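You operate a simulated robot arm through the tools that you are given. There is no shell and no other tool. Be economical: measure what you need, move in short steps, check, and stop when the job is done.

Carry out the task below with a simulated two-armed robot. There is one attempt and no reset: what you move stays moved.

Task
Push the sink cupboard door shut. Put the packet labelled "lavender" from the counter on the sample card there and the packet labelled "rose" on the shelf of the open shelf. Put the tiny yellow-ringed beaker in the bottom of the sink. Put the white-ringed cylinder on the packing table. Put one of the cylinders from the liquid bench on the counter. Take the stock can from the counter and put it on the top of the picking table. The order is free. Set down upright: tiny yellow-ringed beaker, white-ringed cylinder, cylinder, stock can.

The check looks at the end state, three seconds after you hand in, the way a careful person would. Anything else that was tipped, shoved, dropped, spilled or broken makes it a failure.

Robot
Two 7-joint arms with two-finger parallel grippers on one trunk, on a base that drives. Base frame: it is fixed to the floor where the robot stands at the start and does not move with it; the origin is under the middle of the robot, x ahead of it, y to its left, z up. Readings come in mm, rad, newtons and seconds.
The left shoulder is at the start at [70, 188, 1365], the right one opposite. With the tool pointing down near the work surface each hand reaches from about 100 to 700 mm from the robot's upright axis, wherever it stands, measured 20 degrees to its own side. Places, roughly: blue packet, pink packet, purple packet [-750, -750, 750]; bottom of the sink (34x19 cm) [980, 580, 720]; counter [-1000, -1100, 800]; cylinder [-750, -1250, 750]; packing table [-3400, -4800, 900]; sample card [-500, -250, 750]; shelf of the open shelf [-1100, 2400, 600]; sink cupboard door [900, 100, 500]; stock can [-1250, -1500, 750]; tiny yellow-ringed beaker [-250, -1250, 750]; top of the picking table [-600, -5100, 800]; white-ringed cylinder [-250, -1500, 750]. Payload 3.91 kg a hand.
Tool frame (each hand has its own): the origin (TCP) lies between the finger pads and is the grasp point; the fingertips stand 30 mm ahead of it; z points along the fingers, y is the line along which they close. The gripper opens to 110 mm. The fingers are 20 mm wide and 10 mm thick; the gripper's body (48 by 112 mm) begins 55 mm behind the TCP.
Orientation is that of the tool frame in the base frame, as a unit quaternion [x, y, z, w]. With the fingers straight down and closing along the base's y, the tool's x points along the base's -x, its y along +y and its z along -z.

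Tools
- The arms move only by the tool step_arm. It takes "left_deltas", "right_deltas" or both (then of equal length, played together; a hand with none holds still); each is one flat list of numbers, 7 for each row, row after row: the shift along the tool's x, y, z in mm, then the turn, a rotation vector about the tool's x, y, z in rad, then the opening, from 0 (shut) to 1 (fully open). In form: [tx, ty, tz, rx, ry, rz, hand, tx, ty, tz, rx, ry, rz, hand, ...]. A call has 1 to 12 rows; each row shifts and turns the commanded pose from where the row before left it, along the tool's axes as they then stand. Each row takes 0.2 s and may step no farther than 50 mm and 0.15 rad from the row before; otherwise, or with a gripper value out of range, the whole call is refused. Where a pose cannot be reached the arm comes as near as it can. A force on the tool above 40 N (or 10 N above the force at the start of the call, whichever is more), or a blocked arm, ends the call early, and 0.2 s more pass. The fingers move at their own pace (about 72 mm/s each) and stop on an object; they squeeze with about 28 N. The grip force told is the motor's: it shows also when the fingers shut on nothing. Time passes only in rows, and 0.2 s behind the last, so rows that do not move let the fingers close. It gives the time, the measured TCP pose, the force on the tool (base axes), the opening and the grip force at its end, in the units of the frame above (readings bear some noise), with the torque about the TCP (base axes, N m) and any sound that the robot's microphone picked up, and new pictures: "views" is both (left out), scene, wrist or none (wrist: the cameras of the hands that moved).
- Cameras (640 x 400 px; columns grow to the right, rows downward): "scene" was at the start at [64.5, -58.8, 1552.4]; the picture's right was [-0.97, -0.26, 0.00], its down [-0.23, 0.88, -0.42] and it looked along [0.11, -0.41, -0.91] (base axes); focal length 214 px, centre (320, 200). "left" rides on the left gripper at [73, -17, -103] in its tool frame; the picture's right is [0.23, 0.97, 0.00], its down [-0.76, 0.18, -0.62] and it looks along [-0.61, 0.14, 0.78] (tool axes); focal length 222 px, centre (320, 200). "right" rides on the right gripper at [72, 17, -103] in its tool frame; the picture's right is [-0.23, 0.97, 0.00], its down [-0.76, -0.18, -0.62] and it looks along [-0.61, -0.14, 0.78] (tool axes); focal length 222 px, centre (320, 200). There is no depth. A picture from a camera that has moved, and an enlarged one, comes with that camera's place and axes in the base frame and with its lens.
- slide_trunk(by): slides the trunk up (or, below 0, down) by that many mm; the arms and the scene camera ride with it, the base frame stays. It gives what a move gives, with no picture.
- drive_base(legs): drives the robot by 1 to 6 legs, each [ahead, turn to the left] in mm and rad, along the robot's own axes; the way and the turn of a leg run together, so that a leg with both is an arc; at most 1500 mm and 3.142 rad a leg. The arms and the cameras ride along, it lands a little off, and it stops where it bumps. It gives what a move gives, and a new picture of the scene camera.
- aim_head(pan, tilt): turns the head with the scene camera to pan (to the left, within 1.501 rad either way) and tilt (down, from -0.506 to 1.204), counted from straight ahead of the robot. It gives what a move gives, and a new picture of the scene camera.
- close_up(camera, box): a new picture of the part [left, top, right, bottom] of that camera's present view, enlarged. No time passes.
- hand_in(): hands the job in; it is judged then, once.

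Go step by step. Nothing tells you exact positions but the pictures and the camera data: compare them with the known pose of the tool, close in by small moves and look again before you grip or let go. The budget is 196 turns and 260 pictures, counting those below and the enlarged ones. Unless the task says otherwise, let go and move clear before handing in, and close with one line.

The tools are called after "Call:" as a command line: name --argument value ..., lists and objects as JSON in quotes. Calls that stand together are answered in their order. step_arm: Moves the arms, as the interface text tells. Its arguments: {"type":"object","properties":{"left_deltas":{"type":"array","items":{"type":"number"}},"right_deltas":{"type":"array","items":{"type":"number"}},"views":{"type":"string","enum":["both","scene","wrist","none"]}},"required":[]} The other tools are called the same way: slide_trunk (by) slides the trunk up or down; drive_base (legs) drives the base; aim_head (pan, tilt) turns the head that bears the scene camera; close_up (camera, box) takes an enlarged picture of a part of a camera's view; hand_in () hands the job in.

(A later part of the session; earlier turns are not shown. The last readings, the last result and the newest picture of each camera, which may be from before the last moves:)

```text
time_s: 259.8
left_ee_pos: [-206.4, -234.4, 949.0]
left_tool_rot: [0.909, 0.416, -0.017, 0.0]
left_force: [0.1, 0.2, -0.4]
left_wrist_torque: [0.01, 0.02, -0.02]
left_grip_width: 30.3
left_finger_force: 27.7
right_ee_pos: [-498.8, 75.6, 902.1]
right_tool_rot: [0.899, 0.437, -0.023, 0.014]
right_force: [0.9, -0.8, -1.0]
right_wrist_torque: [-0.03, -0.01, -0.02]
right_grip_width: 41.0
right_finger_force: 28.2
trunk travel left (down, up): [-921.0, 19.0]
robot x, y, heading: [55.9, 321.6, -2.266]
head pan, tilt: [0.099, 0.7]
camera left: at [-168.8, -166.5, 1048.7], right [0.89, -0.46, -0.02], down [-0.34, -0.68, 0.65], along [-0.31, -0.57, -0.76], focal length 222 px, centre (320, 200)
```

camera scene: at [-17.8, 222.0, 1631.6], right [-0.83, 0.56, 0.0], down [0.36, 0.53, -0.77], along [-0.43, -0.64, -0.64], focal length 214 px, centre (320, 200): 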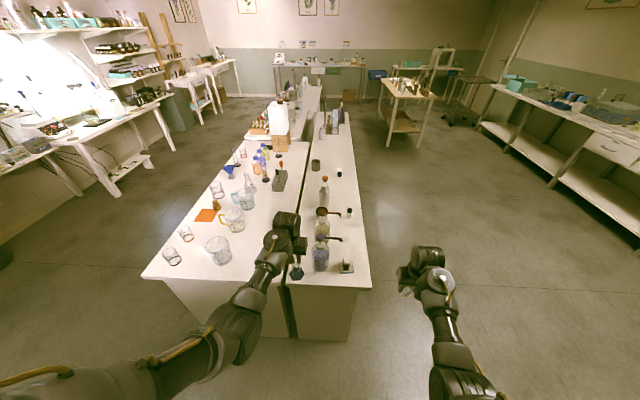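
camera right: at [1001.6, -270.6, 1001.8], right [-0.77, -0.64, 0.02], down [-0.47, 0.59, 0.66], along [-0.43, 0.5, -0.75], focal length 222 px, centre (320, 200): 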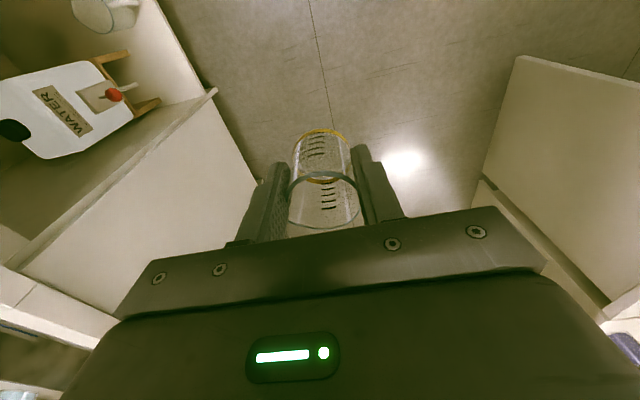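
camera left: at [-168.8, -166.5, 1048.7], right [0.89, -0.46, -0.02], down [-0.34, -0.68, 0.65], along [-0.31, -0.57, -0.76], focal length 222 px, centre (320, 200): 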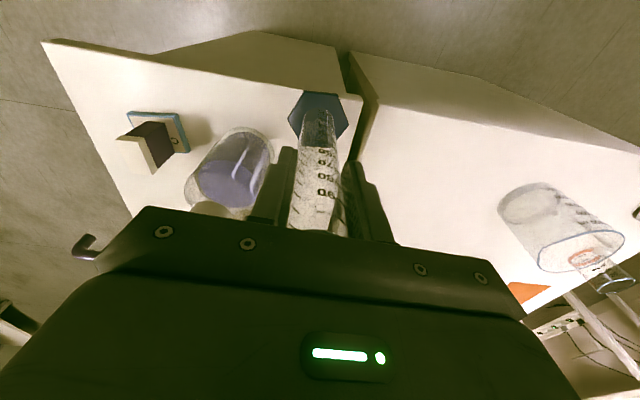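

Call:
step_arm --left_deltas '[-18, 2, 0, 0, 0, 0, 0, -18, 2, 0, 0, 0, 0, 0, 0, 0, 25, 0, 0, 0, 0, 0, 0, 20, 0, 0, 0, 0]' --views "wrist"

Call:
close_up --camera "scene" --box '[240, 190, 400, 300]'

```text
time_s: 260.8
left_ee_pos: [-231.0, -266.0, 903.7]
left_tool_rot: [0.909, 0.417, -0.017, 0.0]
left_force: [-0.3, -0.4, -0.6]
left_wrist_torque: [0.03, 0.03, -0.02]
left_grip_width: 30.5
left_finger_force: 27.6
right_ee_pos: [-500.6, 72.8, 901.4]
right_tool_rot: [0.899, 0.438, -0.022, 0.014]
right_force: [0.5, 0.2, 0.2]
right_wrist_torque: [0.0, 0.0, 0.0]
right_grip_width: 41.1
right_finger_force: 28.1
trunk travel left (down, up): [-921.0, 19.0]
robot x, y, heading: [60.8, 324.2, -2.267]
head pan, tilt: [0.099, 0.7]
camera left: at [-193.7, -197.7, 1003.5], right [0.89, -0.46, -0.02], down [-0.34, -0.68, 0.64], along [-0.31, -0.56, -0.76], focal length 222 px, centre (320, 200)
```

left: 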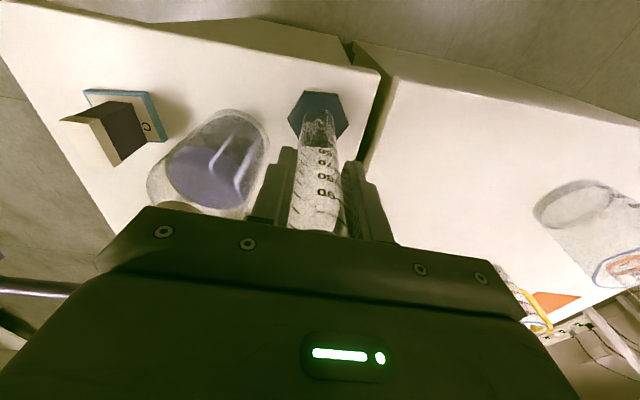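

```text
3.64 times, centred on (320, 245) of scene
camera zoom: at [-24.9, 213.5, 1630.4], right [-0.83, 0.56, 0.0], down [0.36, 0.53, -0.76], along [-0.43, -0.63, -0.65], focal length 780 px, centre (320, 36)
```

zoom: 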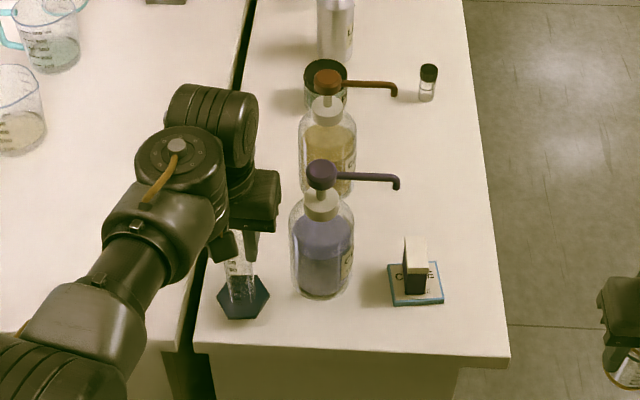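

Call:
step_arm --left_deltas '[0, 0, 5, 0, 0, 0, 0, 0, 0, 4, 0, 0, 0, 0, 0, 0, 3, 0, 0, 0, 0, 0, 0, 3, 0, 0, 0, 0, 0, 0, 2, 0, 0, 0, 0, 0, 0, 2, 0, 0, 0, 0]' --views "none"

```text
time_s: 262.2
left_ee_pos: [-228.6, -267.3, 887.2]
left_tool_rot: [0.908, 0.418, -0.019, 0.001]
left_force: [0.0, 0.0, 4.7]
left_wrist_torque: [-0.06, -0.18, 0.0]
left_grip_width: 30.4
left_finger_force: 28.0
right_ee_pos: [-499.3, 74.9, 903.2]
right_tool_rot: [0.899, 0.437, -0.023, 0.015]
right_force: [0.5, -0.5, 0.3]
right_wrist_torque: [0.03, -0.03, -0.01]
right_grip_width: 40.7
right_finger_force: 27.8
trunk travel left (down, up): [-921.0, 19.0]
robot x, y, heading: [58.3, 326.1, -2.261]
head pan, tilt: [0.099, 0.7]
```

Contact with the bench. I'll open only a little and rise straight up.

Call:
step_arm --left_deltas '[0, 0, 1, 0, 0, 0, 0, 0, 0, 0, 0, 0, 0, 0.41, 0, 0, 0, 0, 0, 0, 0.41, 0, 0, -15, 0, 0, 0, 0.41, 0, 0, -25, 0, 0, 0, 0.41, 0, 0, -25, 0, 0, 0, 0.41]' --views "wrist"

```text
time_s: 263.6
left_ee_pos: [-228.6, -265.4, 949.1]
left_tool_rot: [0.909, 0.417, -0.018, 0.0]
left_force: [-0.4, 0.2, -0.1]
left_wrist_torque: [-0.05, -0.01, 0.01]
left_grip_width: 45.3
left_finger_force: 0.1
right_ee_pos: [-499.1, 75.0, 902.9]
right_tool_rot: [0.899, 0.438, -0.023, 0.015]
right_force: [0.3, -0.4, -0.2]
right_wrist_torque: [0.03, 0.01, 0.0]
right_grip_width: 41.1
right_finger_force: 28.0
trunk travel left (down, up): [-921.0, 19.0]
robot x, y, heading: [56.5, 321.3, -2.264]
head pan, tilt: [0.099, 0.7]
camera left: at [-191.3, -197.4, 1049.4], right [0.89, -0.46, -0.02], down [-0.34, -0.68, 0.65], along [-0.31, -0.56, -0.76], focal length 222 px, centre (320, 200)
```

left: 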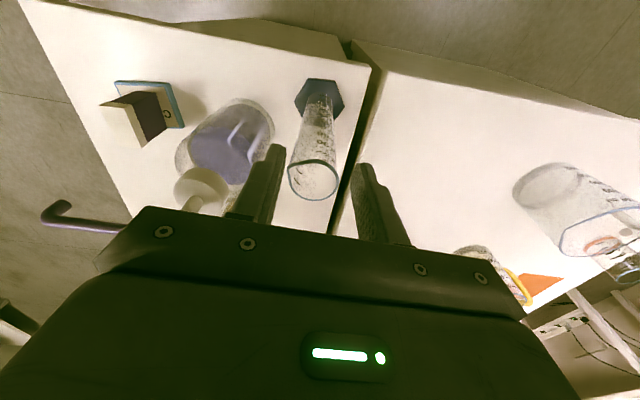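

The cylinder stands upright on the counter. I'll back off, bring the right hand inward and higher, then drive to the sink.

Call:
drive_base --legs '[[-80, 0]]'

Call:
step_arm --right_deltas '[-5, 25, 0, 0, 0, 0, 0, -5, 25, 0, 0, 0, 0, 0, -5, 25, 0, 0, 0, 0, 0, 0, 25, -15, 0, 0, 0, 0, 0, 0, -20, 0, 0, 0, 0, 0, 0, -15, 0, 0, 0, 0]' --views "none"

```text
time_s: 264.7
left_ee_pos: [-179.5, -206.6, 947.1]
left_tool_rot: [0.908, 0.418, -0.017, -0.001]
left_force: [0.1, -0.3, 0.0]
left_wrist_torque: [0.03, 0.0, 0.01]
left_grip_width: 45.0
left_finger_force: 0.0
right_ee_pos: [-451.2, 134.5, 899.9]
right_tool_rot: [0.899, 0.437, -0.021, 0.015]
right_force: [-0.4, -0.7, -0.4]
right_wrist_torque: [0.02, -0.02, 0.03]
right_grip_width: 40.8
right_finger_force: 27.9
trunk travel left (down, up): [-921.0, 19.0]
robot x, y, heading: [109.2, 382.3, -2.266]
head pan, tilt: [0.099, 0.7]
camera scene: at [24.6, 273.0, 1630.0], right [-0.83, 0.56, 0.0], down [0.36, 0.53, -0.76], along [-0.43, -0.63, -0.65], focal length 214 px, centre (320, 200)
```

scene: 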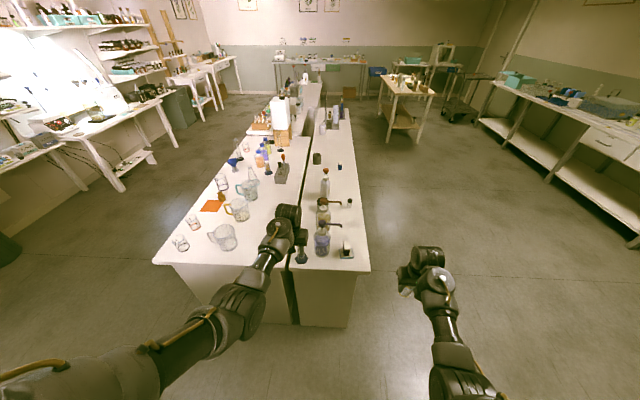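

```text
time_s: 266.1
left_ee_pos: [-176.6, -203.2, 950.2]
left_tool_rot: [0.909, 0.417, -0.017, 0.0]
left_force: [0.2, 0.9, 0.5]
left_wrist_torque: [0.01, 0.0, -0.01]
left_grip_width: 45.6
left_finger_force: 0.0
right_ee_pos: [-377.8, 65.5, 954.4]
right_tool_rot: [0.899, 0.437, -0.022, 0.015]
right_force: [-1.2, -0.1, -0.4]
right_wrist_torque: [0.02, -0.04, -0.02]
right_grip_width: 40.8
right_finger_force: 27.5
trunk travel left (down, up): [-921.0, 19.0]
robot x, y, heading: [108.7, 387.5, -2.264]
head pan, tilt: [0.099, 0.7]
```

Call:
slide_trunk --by 19

Call:
drive_base --legs '[[0, 1.176], [460, 0], [0, 2.018]]'

```text
time_s: 266.8
left_ee_pos: [-176.8, -205.0, 968.8]
left_tool_rot: [0.908, 0.418, -0.018, 0.0]
left_force: [0.3, -0.5, -1.0]
left_wrist_torque: [-0.01, -0.02, 0.0]
left_grip_width: 45.2
left_finger_force: 0.1
right_ee_pos: [-379.2, 64.6, 974.7]
right_tool_rot: [0.899, 0.437, -0.023, 0.014]
right_force: [-0.7, -0.1, 0.3]
right_wrist_torque: [0.0, 0.01, 0.0]
right_grip_width: 40.9
right_finger_force: 28.1
trunk travel left (down, up): [-940.0, 0.0]
robot x, y, heading: [111.6, 386.1, -2.263]
head pan, tilt: [0.099, 0.7]
```

```text
time_s: 277.1
left_ee_pos: [591.1, 577.9, 968.0]
left_tool_rot: [-0.426, 0.905, 0.0, 0.017]
left_force: [0.8, 0.2, -0.1]
left_wrist_torque: [-0.02, -0.01, 0.0]
left_grip_width: 45.2
left_finger_force: 0.0
right_ee_pos: [797.0, 312.7, 972.8]
right_tool_rot: [-0.446, 0.895, 0.016, 0.022]
right_force: [-0.8, -0.1, 0.3]
right_wrist_torque: [0.0, 0.0, -0.01]
right_grip_width: 40.8
right_finger_force: 27.6
trunk travel left (down, up): [-940.0, 0.0]
robot x, y, heading: [314.7, -14.9, 0.893]
head pan, tilt: [0.099, 0.7]
camera scene: at [392.7, 93.5, 1649.5], right [0.84, -0.55, 0.0], down [-0.35, -0.54, -0.76], along [0.42, 0.64, -0.64], focal length 214 px, centre (320, 200)
```

scene: 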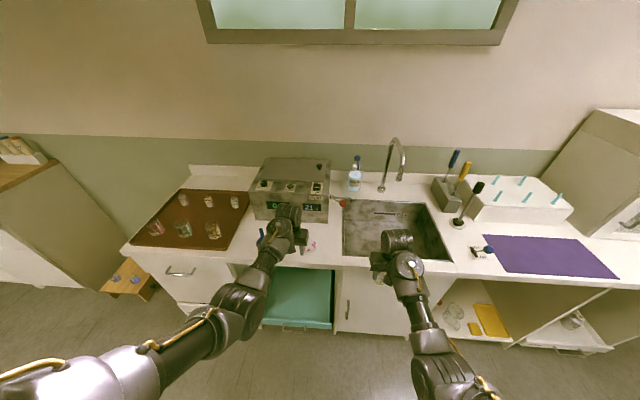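

Call:
close_up --camera "scene" --box '[320, 160, 480, 280]'

```text
3.33 times, centred on (400, 220) of scene
camera zoom: at [392.7, 93.5, 1649.5], right [0.84, -0.55, 0.0], down [-0.35, -0.54, -0.76], along [0.42, 0.64, -0.64], focal length 715 px, centre (53, 133)
```

zoom: 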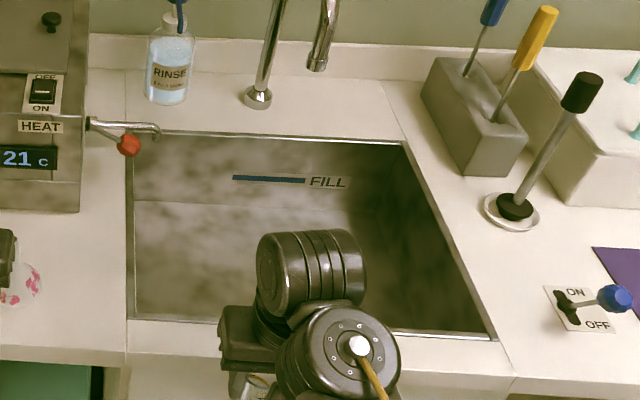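

The sink bottom is at about z 0.71. The left hand would run into the heater, so I'll first fold it down and back, in front of the counter.

Call:
step_arm --left_deltas '[30, 0, 25, 0, 0, 0, 0.3, 30, 0, 25, 0, 0, 0, 0.3, 30, 0, 25, 0, 0, 0, 0.3, 30, 0, 25, 0, 0, 0, 0.3, 30, 0, 25, 0, 0, 0, 0.3, 30, 0, 25, 0, 0, 0, 0.3, 30, 0, 25, 0, 0, 0, 0.3, 30, 0, 25, 0, 0, 0, 0.3, 30, 0, 20, 0, 0, 0, 0.3, 30, 0, 20, 0, 0, 0, 0.3]' --views "scene"

```text
time_s: 279.4
left_ee_pos: [408.3, 352.1, 715.6]
left_tool_rot: [-0.426, 0.905, 0.001, 0.019]
left_force: [0.3, -0.4, -1.0]
left_wrist_torque: [-0.01, 0.02, 0.0]
left_grip_width: 32.8
left_finger_force: 0.0
right_ee_pos: [797.2, 311.4, 973.9]
right_tool_rot: [-0.446, 0.895, 0.015, 0.023]
right_force: [-0.1, -1.1, -0.2]
right_wrist_torque: [0.03, 0.02, -0.02]
right_grip_width: 40.7
right_finger_force: 27.9
trunk travel left (down, up): [-940.0, 0.0]
robot x, y, heading: [314.0, -16.9, 0.896]
head pan, tilt: [0.099, 0.7]
camera scene: at [391.5, 92.8, 1649.7], right [0.84, -0.55, 0.0], down [-0.35, -0.54, -0.77], along [0.42, 0.64, -0.64], focal length 214 px, centre (320, 200)
```

scene: 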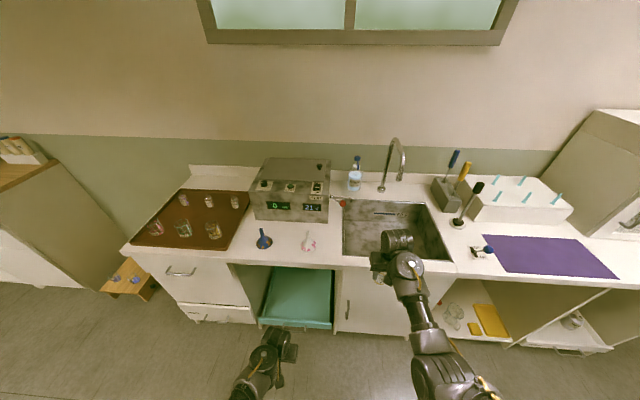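

Call:
drive_base --legs '[[230, 0.03]]'

Call:
close_up --camera "scene" --box '[300, 150, 480, 300]'

```text
time_s: 281.1
left_ee_pos: [535.1, 536.4, 715.0]
left_tool_rot: [-0.442, 0.897, 0.0, 0.018]
left_force: [0.5, -0.4, -0.1]
left_wrist_torque: [0.01, 0.01, 0.01]
left_grip_width: 33.0
left_finger_force: 0.0
right_ee_pos: [926.3, 508.4, 974.1]
right_tool_rot: [-0.463, 0.886, 0.015, 0.022]
right_force: [0.4, -0.9, -0.8]
right_wrist_torque: [-0.01, -0.01, 0.01]
right_grip_width: 40.9
right_finger_force: 28.7
trunk travel left (down, up): [-940.0, 0.0]
robot x, y, heading: [456.7, 166.7, 0.93]
head pan, tilt: [0.099, 0.7]
camera scene: at [527.8, 276.3, 1649.7], right [0.86, -0.52, 0.0], down [-0.33, -0.55, -0.77], along [0.39, 0.66, -0.64], focal length 214 px, centre (320, 200)
```

scene: 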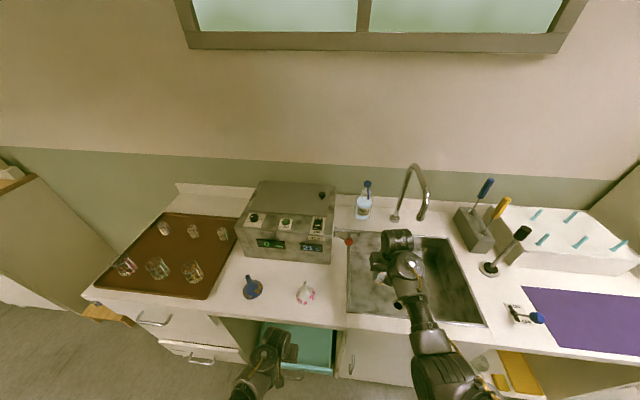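

```text
2.67 times, centred on (390, 225) of scene
camera zoom: at [527.8, 276.3, 1649.7], right [0.86, -0.52, 0.0], down [-0.33, -0.55, -0.77], along [0.39, 0.66, -0.64], focal length 572 px, centre (133, 133)
```

zoom: 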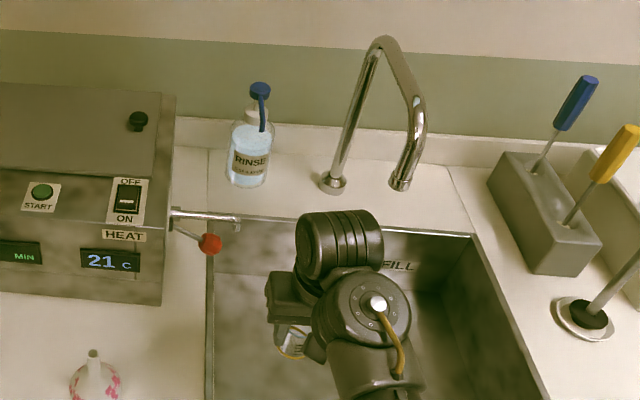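

Call:
step_arm --right_deltas '[-24, -15, 0, 0, 0, 0, 0, -24, -15, 0, 0, 0, 0, 0, -22, -15, 0, 0, 0, 0, 0, 0, 0, 35, 0, 0, 0, 0, 0, 0, 35, 0, 0, 0, 0]' --views "wrist"

```text
time_s: 282.3
left_ee_pos: [535.4, 536.7, 716.1]
left_tool_rot: [-0.442, 0.897, 0.001, 0.017]
left_force: [0.1, -0.4, -0.1]
left_wrist_torque: [-0.01, 0.02, -0.01]
left_grip_width: 33.0
left_finger_force: 0.1
right_ee_pos: [1006.2, 543.2, 907.6]
right_tool_rot: [-0.462, 0.887, 0.014, 0.021]
right_force: [0.2, -0.5, 0.7]
right_wrist_torque: [0.01, 0.0, -0.01]
right_grip_width: 40.8
right_finger_force: 27.7
trunk travel left (down, up): [-940.0, 0.0]
robot x, y, heading: [454.1, 166.5, 0.928]
head pan, tilt: [0.099, 0.7]
camera right: at [947.2, 487.0, 1006.5], right [-0.67, 0.74, 0.02], down [0.57, 0.49, 0.66], along [0.48, 0.45, -0.75], focal length 222 px, centre (320, 200)
```

right: 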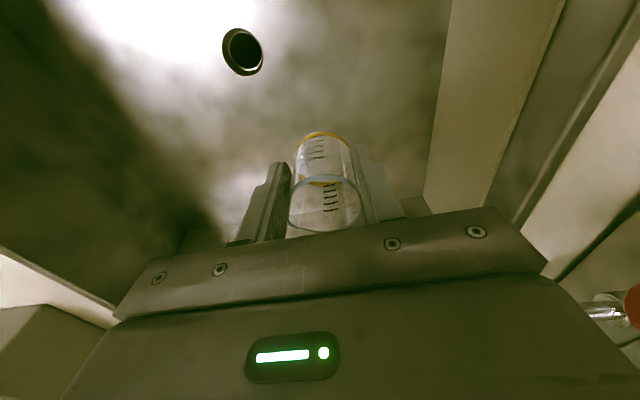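

Call:
step_arm --right_deltas '[0, 0, 30, 0, 0, 0, 0, 0, 0, 30, 0, 0, 0, 0, 0, 0, 30, 0, 0, 0, 0, 0, 0, 20, 0, 0, 0, 0]' --views "wrist"

```text
time_s: 283.3
left_ee_pos: [535.5, 536.9, 715.9]
left_tool_rot: [-0.442, 0.897, 0.002, 0.018]
left_force: [-0.1, -0.1, -0.2]
left_wrist_torque: [0.0, 0.0, 0.04]
left_grip_width: 33.1
left_finger_force: 0.0
right_ee_pos: [1002.4, 540.9, 825.4]
right_tool_rot: [-0.462, 0.886, 0.016, 0.022]
right_force: [-0.2, -0.8, -0.7]
right_wrist_torque: [0.01, 0.0, 0.04]
right_grip_width: 40.7
right_finger_force: 28.1
right hand out of reach, approached as far as the arm can: row 3, 4
trunk travel left (down, up): [-940.0, 0.0]
robot x, y, heading: [455.1, 163.6, 0.93]
head pan, tilt: [0.099, 0.7]
camera right: at [944.5, 485.1, 924.8], right [-0.67, 0.74, 0.02], down [0.56, 0.49, 0.66], along [0.48, 0.45, -0.75], focal length 222 px, centre (320, 200)
```

right: 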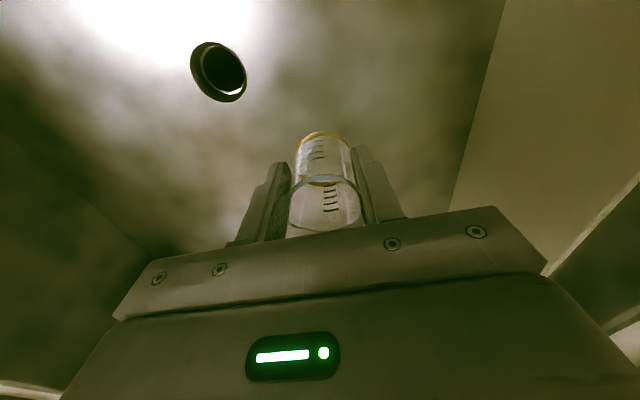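

Call:
step_arm --left_deltas '[0, 0, 0, 0, 0, 0, 0.3]' --views "wrist"

```text
time_s: 283.7
left_ee_pos: [536.3, 535.8, 714.8]
left_tool_rot: [-0.443, 0.897, 0.001, 0.018]
left_force: [-0.2, -0.5, -0.6]
left_wrist_torque: [0.02, 0.02, 0.0]
left_grip_width: 32.9
left_finger_force: 0.1
right_ee_pos: [1001.7, 541.4, 825.1]
right_tool_rot: [-0.463, 0.886, 0.016, 0.022]
right_force: [0.4, -0.5, -0.5]
right_wrist_torque: [-0.01, 0.01, -0.01]
right_grip_width: 40.8
right_finger_force: 28.1
trunk travel left (down, up): [-940.0, 0.0]
robot x, y, heading: [453.3, 159.8, 0.935]
head pan, tilt: [0.099, 0.7]
camera left: at [501.2, 467.5, 815.3], right [-0.91, 0.41, -0.02], down [0.3, 0.7, 0.65], along [0.28, 0.58, -0.76], focal length 222 px, centre (320, 200)
```

left: 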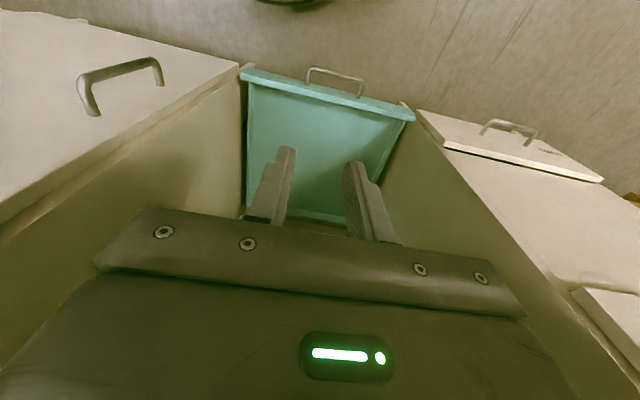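

The tray is low, so lowering is safe there. I'll pull the left hand back a bit from the counter edge, then lower the trunk.

Call:
step_arm --left_deltas '[25, 0, 10, 0, 0, 0, 0.3, 25, 0, 10, 0, 0, 0, 0.3, 20, 0, 10, 0, 0, 0, 0.3]' --views "none"

Call:
slide_trunk --by -45

```text
time_s: 284.5
left_ee_pos: [494.3, 480.6, 682.6]
left_tool_rot: [-0.442, 0.897, 0.001, 0.018]
left_force: [-0.7, 0.5, 0.0]
left_wrist_torque: [0.02, -0.01, -0.01]
left_grip_width: 32.7
left_finger_force: 0.1
right_ee_pos: [1002.0, 541.8, 824.9]
right_tool_rot: [-0.463, 0.886, 0.015, 0.022]
right_force: [0.5, -0.6, -1.6]
right_wrist_torque: [0.01, 0.0, 0.01]
right_grip_width: 40.9
right_finger_force: 27.8
trunk travel left (down, up): [-940.0, 0.0]
robot x, y, heading: [459.3, 163.9, 0.931]
head pan, tilt: [0.099, 0.7]
```

```text
time_s: 285.4
left_ee_pos: [491.8, 481.3, 636.7]
left_tool_rot: [-0.442, 0.897, 0.002, 0.019]
left_force: [-0.5, -0.5, -0.6]
left_wrist_torque: [0.01, -0.04, -0.01]
left_grip_width: 32.8
left_finger_force: 0.1
right_ee_pos: [1000.6, 541.8, 780.2]
right_tool_rot: [-0.463, 0.886, 0.016, 0.022]
right_force: [-1.2, -1.6, 4.4]
right_wrist_torque: [-0.11, 0.01, -0.06]
right_grip_width: 40.8
right_finger_force: 28.2
trunk travel left (down, up): [-895.0, 45.0]
robot x, y, heading: [453.0, 165.1, 0.928]
head pan, tilt: [0.099, 0.7]
```

Call:
step_arm --right_deltas '[0, 0, 1, 0, 0, 0, 0]' --views "wrist"

```text
time_s: 285.8
left_ee_pos: [492.7, 481.8, 637.5]
left_tool_rot: [-0.442, 0.897, 0.001, 0.019]
left_force: [-0.1, 0.5, -0.2]
left_wrist_torque: [0.02, -0.04, 0.0]
left_grip_width: 33.1
left_finger_force: 0.0
right_ee_pos: [1002.0, 540.9, 780.7]
right_tool_rot: [-0.463, 0.886, 0.015, 0.024]
right_force: [-0.6, -2.1, 6.7]
right_wrist_torque: [-0.09, -0.06, -0.03]
right_grip_width: 40.9
right_finger_force: 28.1
trunk travel left (down, up): [-895.0, 45.0]
robot x, y, heading: [456.6, 163.0, 0.929]
head pan, tilt: [0.099, 0.7]
camera right: at [944.1, 485.2, 879.8], right [-0.67, 0.74, 0.02], down [0.56, 0.49, 0.66], along [0.48, 0.45, -0.75], focal length 222 px, centre (320, 200)
```

right: 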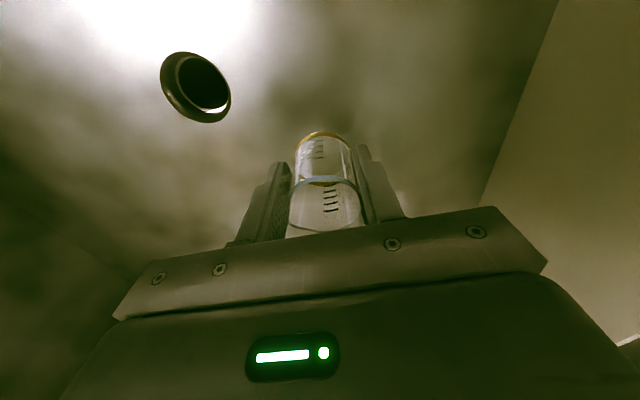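

Contact with the sink bottom. I'll release and lift.

Call:
step_arm --right_deltas '[0, 0, 0, 0, 0, 0, 0.55, 0, 0, 0, 0, 0, 0, 0.6, 0, 0, -10, 0, 0, 0, 0.6, 0, 0, -30, 0, 0, 0, 0.6, 0, 0, -30, 0, 0, 0, 0.6]' --views "wrist"

```text
time_s: 287.0
left_ee_pos: [493.0, 481.4, 636.6]
left_tool_rot: [-0.442, 0.897, 0.001, 0.018]
left_force: [0.4, -0.1, -0.2]
left_wrist_torque: [0.03, 0.0, 0.0]
left_grip_width: 32.8
left_finger_force: 0.1
right_ee_pos: [1001.8, 539.0, 849.5]
right_tool_rot: [-0.463, 0.886, 0.015, 0.021]
right_force: [0.9, -1.1, 0.1]
right_wrist_torque: [0.01, 0.02, -0.01]
right_grip_width: 66.1
right_finger_force: 0.0
trunk travel left (down, up): [-895.0, 45.0]
robot x, y, heading: [460.1, 163.8, 0.925]
head pan, tilt: [0.099, 0.7]
camera right: at [944.2, 483.5, 949.3], right [-0.67, 0.74, 0.02], down [0.57, 0.49, 0.66], along [0.48, 0.45, -0.75], focal length 222 px, centre (320, 200)
```

right: 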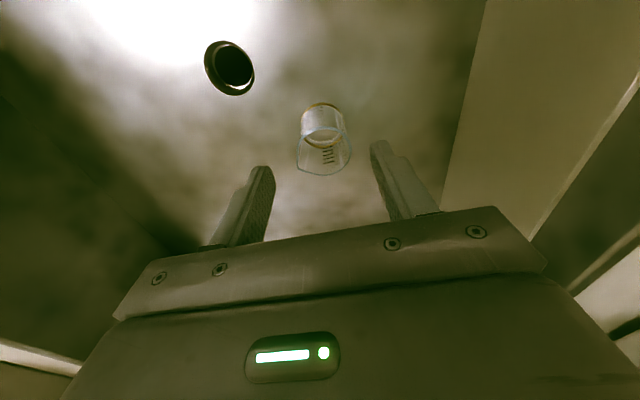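

The beaker stands upright in the sink. I'll lift out and back away.

Call:
step_arm --right_deltas '[0, 0, -40, 0, 0, 0, 0.6, 0, 0, -40, 0, 0, 0, 0.6, 0, 0, -30, 0, 0, 0, 0.6]' --views "none"

Call:
slide_trunk --by 45

```text
time_s: 287.8
left_ee_pos: [492.0, 480.6, 636.5]
left_tool_rot: [-0.442, 0.897, 0.001, 0.018]
left_force: [0.1, -0.3, 0.1]
left_wrist_torque: [0.01, -0.03, 0.03]
left_grip_width: 33.1
left_finger_force: 0.1
right_ee_pos: [999.3, 533.6, 962.1]
right_tool_rot: [-0.462, 0.887, 0.015, 0.021]
right_force: [0.0, -0.5, -1.4]
right_wrist_torque: [0.0, 0.03, 0.0]
right_grip_width: 65.9
right_finger_force: 0.1
trunk travel left (down, up): [-895.0, 45.0]
robot x, y, heading: [457.0, 167.3, 0.927]
head pan, tilt: [0.099, 0.7]
```

```text
time_s: 288.6
left_ee_pos: [492.1, 480.8, 681.8]
left_tool_rot: [-0.442, 0.897, 0.001, 0.018]
left_force: [0.2, -0.9, 0.3]
left_wrist_torque: [0.02, -0.02, 0.04]
left_grip_width: 32.9
left_finger_force: 0.1
right_ee_pos: [999.3, 535.3, 1005.7]
right_tool_rot: [-0.462, 0.886, 0.015, 0.022]
right_force: [-0.1, -0.3, 0.4]
right_wrist_torque: [0.0, 0.02, 0.02]
right_grip_width: 66.0
right_finger_force: 0.0
trunk travel left (down, up): [-940.0, 0.0]
robot x, y, heading: [459.7, 166.4, 0.935]
head pan, tilt: [0.099, 0.7]
```

Call:
drive_base --legs '[[-270, 0], [0, -1.571], [980, 0], [0, -1.571], [1230, 0], [0, -1.571]]'

```text
time_s: 312.2
left_ee_pos: [52.2, -1576.8, 682.3]
left_tool_rot: [0.955, -0.295, -0.013, -0.011]
left_force: [1.2, 0.6, -0.1]
left_wrist_torque: [0.01, 0.0, 0.03]
left_grip_width: 32.8
left_finger_force: 0.0
right_ee_pos: [-28.1, -1074.3, 1006.4]
right_tool_rot: [0.962, -0.273, -0.027, -0.004]
right_force: [-1.0, 0.4, 1.1]
right_wrist_torque: [0.01, -0.01, -0.01]
right_grip_width: 66.2
right_finger_force: 0.1
trunk travel left (down, up): [-940.0, 0.0]
robot x, y, heading: [371.9, -1594.0, 2.556]
head pan, tilt: [0.099, 0.7]
camera scene: at [252.5, -1527.6, 1649.5], right [0.47, 0.88, 0.0], down [0.57, -0.3, -0.76], along [-0.68, 0.36, -0.64], focal length 214 px, centre (320, 200)
```

scene: 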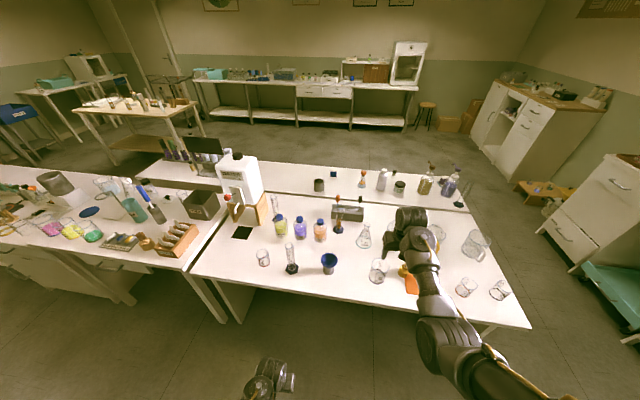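

A, the white-ringed cylinder, is ahead of the left hand. I'll raise the left hand towards it.

Call:
step_arm --left_deltas '[-25, 3, -25, 0, 0, 0, 0.7, -25, 3, -25, 0, 0, 0, 0.7, -25, 3, -25, 0, 0, 0, 0.7, -25, 3, -25, 0, 0, 0, 0.7, -25, 3, -25, 0, 0, 0, 0.7, -25, 3, -25, 0, 0, 0, 0.7, -25, 3, -25, 0, 0, 0, 0.7, -25, 3, -25, 0, 0, 0, 0.7, -25, 0, -20, 0, 0, 0, 0.7, -15, 0, -5, 0, 0, 0, 0.7]' --views "wrist"

```text
time_s: 314.4
left_ee_pos: [-155.9, -1467.6, 914.6]
left_tool_rot: [0.955, -0.295, -0.013, -0.011]
left_force: [-0.5, -0.7, 0.4]
left_wrist_torque: [0.04, 0.02, -0.02]
left_grip_width: 77.0
left_finger_force: 0.0
right_ee_pos: [-29.1, -1074.0, 1005.5]
right_tool_rot: [0.962, -0.273, -0.026, -0.004]
right_force: [-0.6, 0.1, 0.6]
right_wrist_torque: [0.0, -0.02, -0.01]
right_grip_width: 65.8
right_finger_force: 0.1
trunk travel left (down, up): [-940.0, 0.0]
robot x, y, heading: [369.6, -1596.1, 2.561]
head pan, tilt: [0.099, 0.7]
camera left: at [-85.0, -1497.1, 1014.0], right [-0.36, -0.93, -0.02], down [-0.72, 0.26, 0.64], along [-0.6, 0.25, -0.76], focal length 222 px, centre (320, 200)
```

left: 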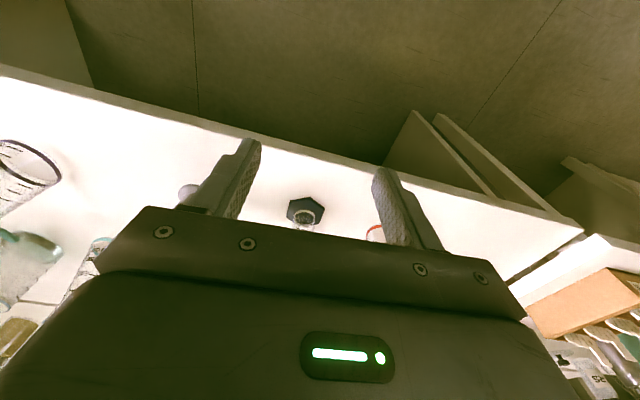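

Call:
step_arm --left_deltas '[-30, 6, 10, 0, 0, 0, 0.7, -30, 6, 10, 0, 0, 0, 0.7, -30, 0, 3, 0, 0, 0, 0.7, -30, 0, 0, 0, 0, 0, 0.7, -20, 0, 0, 0, 0, 0, 0.7]' --views "wrist"

```text
time_s: 315.6
left_ee_pos: [-278.5, -1398.2, 894.1]
left_tool_rot: [0.955, -0.295, -0.013, -0.011]
left_force: [1.3, -0.5, -1.0]
left_wrist_torque: [0.0, -0.01, -0.03]
left_grip_width: 76.9
left_finger_force: 0.1
right_ee_pos: [-28.4, -1073.4, 1005.0]
right_tool_rot: [0.962, -0.272, -0.026, -0.004]
right_force: [0.1, 0.1, 0.0]
right_wrist_torque: [0.01, 0.0, 0.01]
right_grip_width: 66.1
right_finger_force: 0.1
trunk travel left (down, up): [-940.0, 0.0]
robot x, y, heading: [371.0, -1593.8, 2.557]
head pan, tilt: [0.099, 0.7]
camera left: at [-208.1, -1428.6, 993.7], right [-0.36, -0.93, -0.02], down [-0.72, 0.26, 0.64], along [-0.59, 0.25, -0.76], focal length 222 px, centre (320, 200)
```

left: 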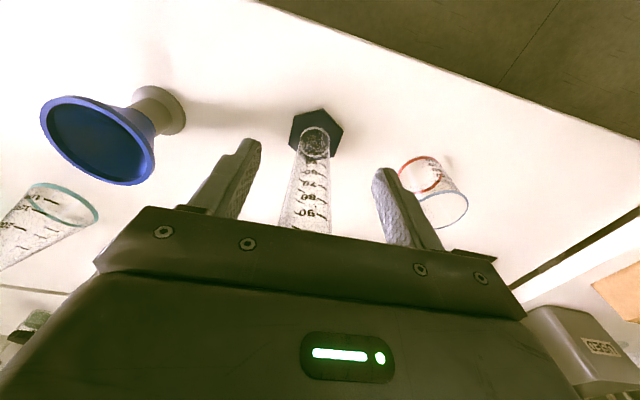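

Call:
step_arm --left_deltas '[-18, -1, 0, 0, 0, 0, 0.7, -17, -1, 0, 0, 0, 0, 0.7, 0, 0, 10, 0, 0, 0, 0.7, 0, 0, 0, 0, 0, 0, 0, 0, 0, 0, 0, 0, 0, 0, 0, 0, 0, 0, 0, 0, 0]' --views "wrist"

```text
time_s: 317.0
left_ee_pos: [-292.9, -1385.2, 894.9]
left_tool_rot: [0.956, -0.294, -0.014, -0.011]
left_force: [0.0, 1.0, 0.3]
left_wrist_torque: [-0.01, -0.02, -0.03]
left_grip_width: 0.0
left_finger_force: 27.9
left hand out of reach, approached as far as the arm can: row 2, 3
right_ee_pos: [-28.9, -1074.4, 1007.2]
right_tool_rot: [0.962, -0.273, -0.027, -0.005]
right_force: [-0.9, 0.0, 0.1]
right_wrist_torque: [-0.01, 0.03, 0.0]
right_grip_width: 65.9
right_finger_force: 0.0
trunk travel left (down, up): [-940.0, 0.0]
robot x, y, heading: [372.3, -1591.4, 2.559]
head pan, tilt: [0.099, 0.7]
camera left: at [-222.2, -1414.2, 994.3], right [-0.36, -0.93, -0.02], down [-0.72, 0.26, 0.65], along [-0.6, 0.25, -0.76], focal length 222 px, centre (320, 200)
```

left: 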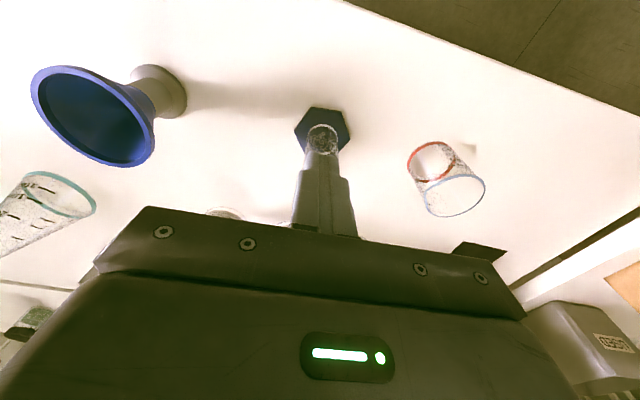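

The arm fell short and closed on nothing, and the cylinder is undisturbed. I'll reopen, back off slightly and drive closer.

Call:
step_arm --left_deltas '[15, 0, 0, 0, 0, 0, 0, 15, 0, 0, 0, 0, 0, 0.7, 15, 0, 0, 0, 0, 0, 0.7, 0, 0, 0, 0, 0, 0, 0.7]' --views "none"

Call:
drive_base --legs '[[60, 0]]'

Call:
step_arm --left_deltas '[0, 0, 0, 0, 0, 0, 0.7]' --views "wrist"

```text
time_s: 318.0
left_ee_pos: [-257.2, -1410.2, 893.9]
left_tool_rot: [0.955, -0.296, -0.013, -0.012]
left_force: [0.9, -0.6, 0.1]
left_wrist_torque: [0.01, 0.01, -0.01]
left_grip_width: 77.0
left_finger_force: 0.1
right_ee_pos: [-27.8, -1073.2, 1007.1]
right_tool_rot: [0.962, -0.273, -0.027, -0.004]
right_force: [-0.6, 0.3, -0.6]
right_wrist_torque: [0.01, 0.01, 0.02]
right_grip_width: 66.3
right_finger_force: 0.1
trunk travel left (down, up): [-940.0, 0.0]
robot x, y, heading: [368.7, -1591.9, 2.553]
head pan, tilt: [0.099, 0.7]
```

```text
time_s: 319.3
left_ee_pos: [-307.0, -1378.2, 893.6]
left_tool_rot: [0.955, -0.295, -0.015, -0.012]
left_force: [-1.4, 0.9, 1.2]
left_wrist_torque: [-0.04, -0.05, 0.01]
left_grip_width: 77.0
left_finger_force: 0.1
right_ee_pos: [-80.0, -1040.9, 1007.3]
right_tool_rot: [0.961, -0.274, -0.033, -0.005]
right_force: [-14.1, -1.8, -28.8]
right_wrist_torque: [1.73, 0.49, -0.84]
right_grip_width: 65.5
right_finger_force: 0.0
trunk travel left (down, up): [-940.0, 0.0]
robot x, y, heading: [316.6, -1562.8, 2.553]
head pan, tilt: [0.099, 0.7]
stopped in leg 1: the force on the tool passed its limit at 60 N (the readings are from after the stop); the commanded pose is now the measured one
camera scene: at [192.9, -1488.1, 1648.3], right [0.47, 0.88, 0.0], down [0.57, -0.3, -0.76], along [-0.67, 0.35, -0.65], focal length 214 px, centre (320, 200)
```

scene: 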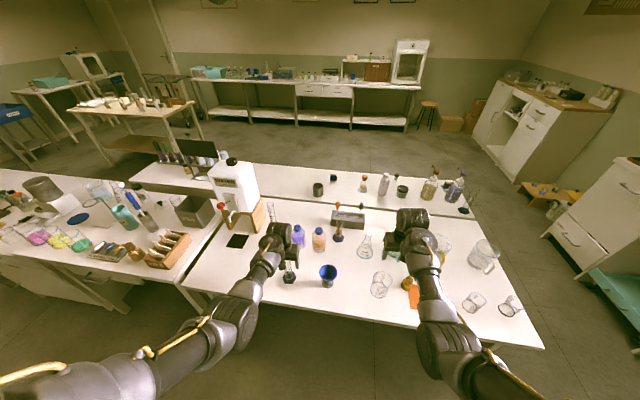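

```text
time_s: 319.9
left_ee_pos: [-302.7, -1381.2, 895.4]
left_tool_rot: [0.955, -0.296, -0.016, -0.012]
left_force: [-0.2, 0.8, -1.1]
left_wrist_torque: [0.01, -0.04, 0.02]
left_grip_width: 77.0
left_finger_force: 0.0
right_ee_pos: [-76.8, -1044.2, 1009.5]
right_tool_rot: [0.961, -0.274, -0.037, -0.005]
right_force: [-9.7, -0.2, -18.8]
right_wrist_torque: [0.94, 0.18, -0.53]
right_grip_width: 66.0
right_finger_force: 0.0
trunk travel left (down, up): [-940.0, 0.0]
robot x, y, heading: [319.2, -1564.5, 2.557]
head pan, tilt: [0.099, 0.7]
stopped in row 1 (right hand): the force on the tool passed its limit at 44 N (the readings are from after the stop); the commanded pose is now the measured one
camera left: at [-232.0, -1410.4, 995.6], right [-0.36, -0.93, -0.02], down [-0.71, 0.26, 0.65], along [-0.6, 0.25, -0.76], focal length 222 px, centre (320, 200)
```

left: 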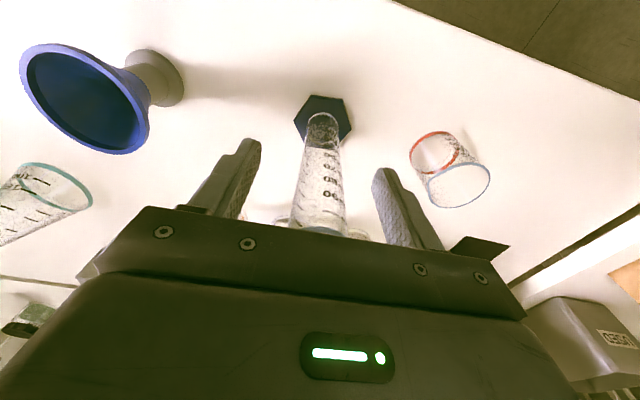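

Call:
step_arm --left_deltas '[-13, 1, 0, 0, 0, 0, 0.7, 0, 0, 9, 0, 0, 0, 0.7, 0, 0, 0, 0, 0, 0, 0, 0, 0, 0, 0, 0, 0, 0, 0, 0, 0, 0, 0, 0, 0]' --right_deltas '[0, 0, 15, 0, 0, 0, 0.6, 0, 0, 10, 0, 0, 0, 0.6, 0, 0, 0, 0, 0, 0, 0.6, 0, 0, 0, 0, 0, 0, 0.6, 0, 0, 0, 0, 0, 0, 0.6]' --views "wrist"

```text
time_s: 321.1
left_ee_pos: [-312.1, -1375.5, 889.6]
left_tool_rot: [0.955, -0.296, -0.017, -0.012]
left_force: [1.5, 0.1, 1.0]
left_wrist_torque: [-0.05, -0.05, -0.02]
left_grip_width: 30.5
left_finger_force: 27.4
right_ee_pos: [-75.4, -1043.7, 985.5]
right_tool_rot: [0.961, -0.275, -0.036, -0.007]
right_force: [0.0, 0.2, -0.6]
right_wrist_torque: [-0.02, 0.0, 0.01]
right_grip_width: 66.1
right_finger_force: 0.1
trunk travel left (down, up): [-940.0, 0.0]
robot x, y, heading: [317.1, -1560.4, 2.56]
head pan, tilt: [0.099, 0.7]
camera right: at [-15.4, -1100.9, 1083.6], right [-0.71, -0.71, 0.02], down [-0.51, 0.53, 0.68], along [-0.49, 0.47, -0.74], focal length 222 px, centre (320, 200)
camera left: at [-240.7, -1405.3, 989.2], right [-0.36, -0.93, -0.02], down [-0.71, 0.26, 0.65], along [-0.6, 0.25, -0.76], focal length 222 px, centre (320, 200)
```

right: 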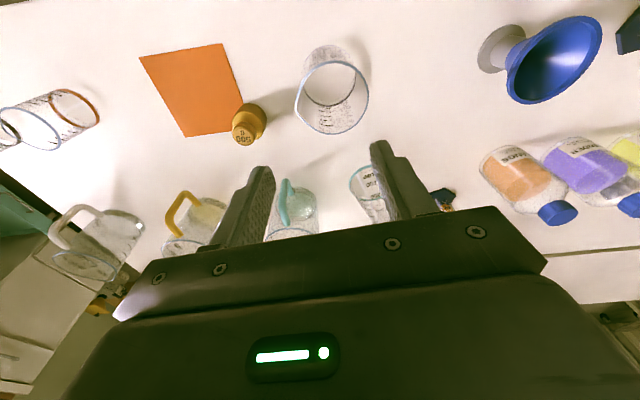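
left: 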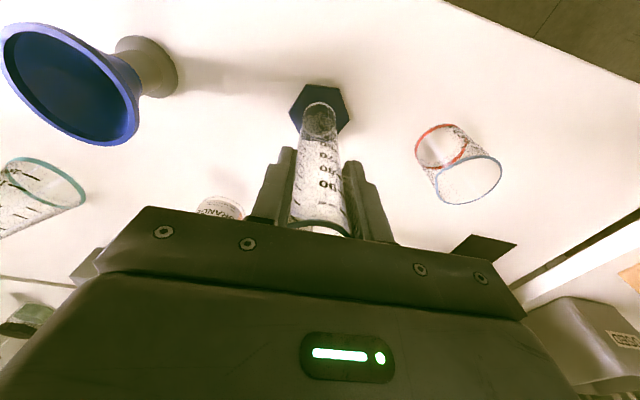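

The white-ringed cylinder is gripped. I'll lift it and check.

Call:
step_arm --left_deltas '[0, 0, -25, 0, 0, 0, 0, 0, 0, -25, 0, 0, 0, 0]' --views "wrist"

```text
time_s: 321.7
left_ee_pos: [-311.3, -1378.0, 941.3]
left_tool_rot: [0.955, -0.295, -0.018, -0.013]
left_force: [-0.1, -0.9, 0.5]
left_wrist_torque: [-0.03, 0.02, 0.02]
left_grip_width: 30.3
left_finger_force: 28.2
right_ee_pos: [-75.3, -1044.6, 985.8]
right_tool_rot: [0.961, -0.274, -0.036, -0.007]
right_force: [-0.2, -1.3, -0.6]
right_wrist_torque: [0.02, 0.0, 0.0]
right_grip_width: 65.9
right_finger_force: 0.1
trunk travel left (down, up): [-940.0, 0.0]
robot x, y, heading: [317.5, -1563.5, 2.556]
head pan, tilt: [0.099, 0.7]
camera left: at [-239.7, -1408.0, 1040.8], right [-0.36, -0.93, -0.02], down [-0.71, 0.26, 0.65], along [-0.6, 0.25, -0.76], focal length 222 px, centre (320, 200)
```

left: 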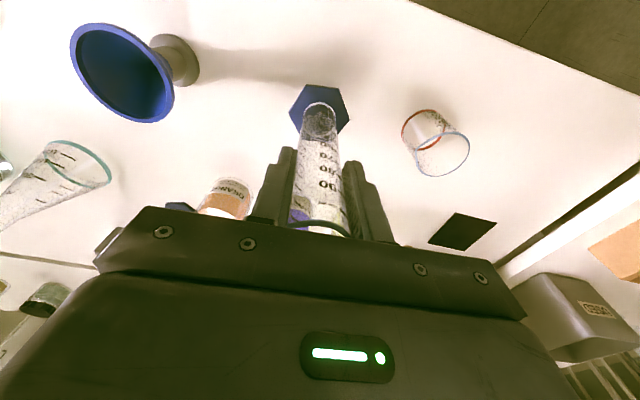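

Call:
drive_base --legs '[[-300, 0], [0, -1.626], [1060, 0], [0, 1.5]]'

```text
time_s: 336.6
left_ee_pos: [576.0, -627.9, 942.3]
left_tool_rot: [0.946, -0.324, -0.018, -0.014]
left_force: [0.8, 0.0, -0.3]
left_wrist_torque: [0.01, -0.01, -0.02]
left_grip_width: 30.3
left_finger_force: 28.7
right_ee_pos: [832.2, -309.8, 984.9]
right_tool_rot: [0.952, -0.303, -0.036, -0.007]
right_force: [-0.3, 0.4, 0.1]
right_wrist_torque: [-0.03, 0.0, -0.01]
right_grip_width: 66.1
right_finger_force: 0.1
trunk travel left (down, up): [-940.0, 0.0]
robot x, y, heading: [1197.0, -847.2, 2.496]
head pan, tilt: [0.099, 0.7]
camera scene: at [1082.1, -775.5, 1649.5], right [0.52, 0.85, 0.0], down [0.55, -0.33, -0.76], along [-0.65, 0.4, -0.64], focal length 214 px, centre (320, 200)
```

scene: 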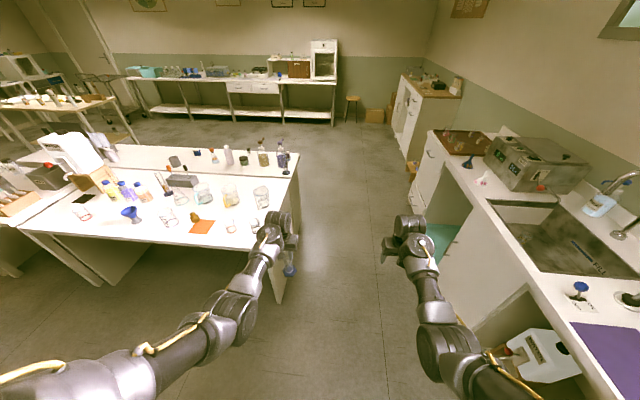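

Call:
drive_base --legs '[[0, -0.07], [1300, 0], [1200, 0], [0, 1.64], [1500, 0]]'

```text
time_s: 360.3
left_ee_pos: [-1812.5, -1110.2, 942.4]
left_tool_rot: [0.896, 0.443, -0.022, 0.003]
left_force: [-0.3, 0.3, -0.6]
left_wrist_torque: [0.02, 0.01, -0.01]
left_grip_width: 30.5
left_finger_force: 27.8
right_ee_pos: [-2134.1, -857.8, 985.4]
right_tool_rot: [0.885, 0.464, -0.031, 0.021]
right_force: [0.1, -0.2, 0.8]
right_wrist_torque: [0.0, 0.03, 0.0]
right_grip_width: 65.9
right_finger_force: 0.1
trunk travel left (down, up): [-940.0, 0.0]
robot x, y, heading: [-1597.7, -487.9, -2.205]
head pan, tilt: [0.099, 0.7]
camera scene: at [-1670.4, -600.4, 1649.5], right [-0.86, 0.51, 0.0], down [0.33, 0.55, -0.76], along [-0.39, -0.66, -0.64], focal length 214 px, centre (320, 200)
```

scene: 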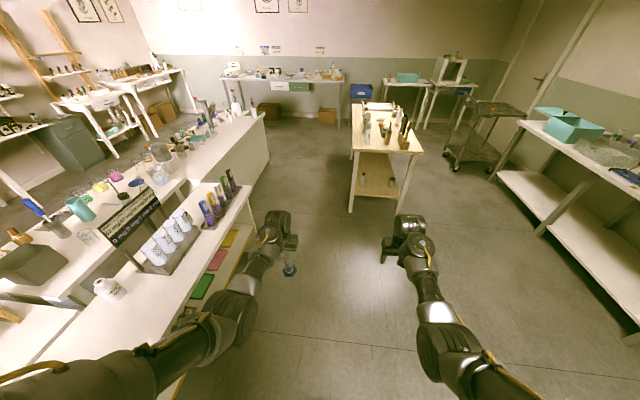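

Call:
drive_base --legs '[[320, 0], [0, 1.565]]'

Call:
close_up --camera "scene" --box '[220, 150, 460, 300]'

```text
time_s: 366.4
left_ee_pos: [-1154.6, -932.6, 940.9]
left_tool_rot: [0.295, 0.955, -0.013, 0.018]
left_force: [-0.7, 0.5, -1.2]
left_wrist_torque: [0.04, -0.01, -0.02]
left_grip_width: 30.5
left_finger_force: 28.1
right_ee_pos: [-1392.7, -1266.4, 983.9]
right_tool_rot: [0.276, 0.961, -0.007, 0.036]
right_force: [-0.2, -0.7, 0.0]
right_wrist_torque: [0.01, 0.02, 0.02]
right_grip_width: 66.1
right_finger_force: 0.0
trunk travel left (down, up): [-940.0, 0.0]
robot x, y, heading: [-1785.0, -749.2, -0.585]
head pan, tilt: [0.099, 0.7]
camera scene: at [-1672.0, -815.6, 1649.5], right [-0.47, -0.88, 0.0], down [-0.57, 0.3, -0.76], along [0.68, -0.36, -0.64], focal length 214 px, centre (320, 200)
```

scene: 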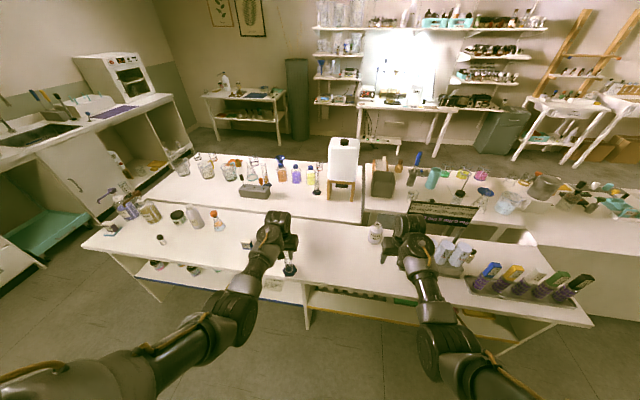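

```text
2.67 times, centred on (340, 225) of scene
camera zoom: at [-1672.0, -815.6, 1649.5], right [-0.47, -0.88, 0.0], down [-0.57, 0.3, -0.76], along [0.68, -0.36, -0.64], focal length 572 px, centre (267, 133)
```

zoom: 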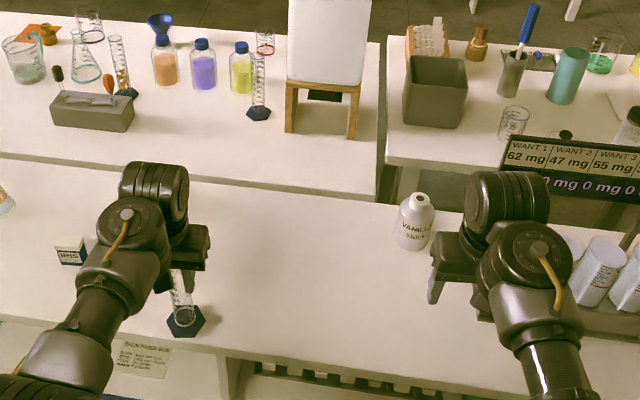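

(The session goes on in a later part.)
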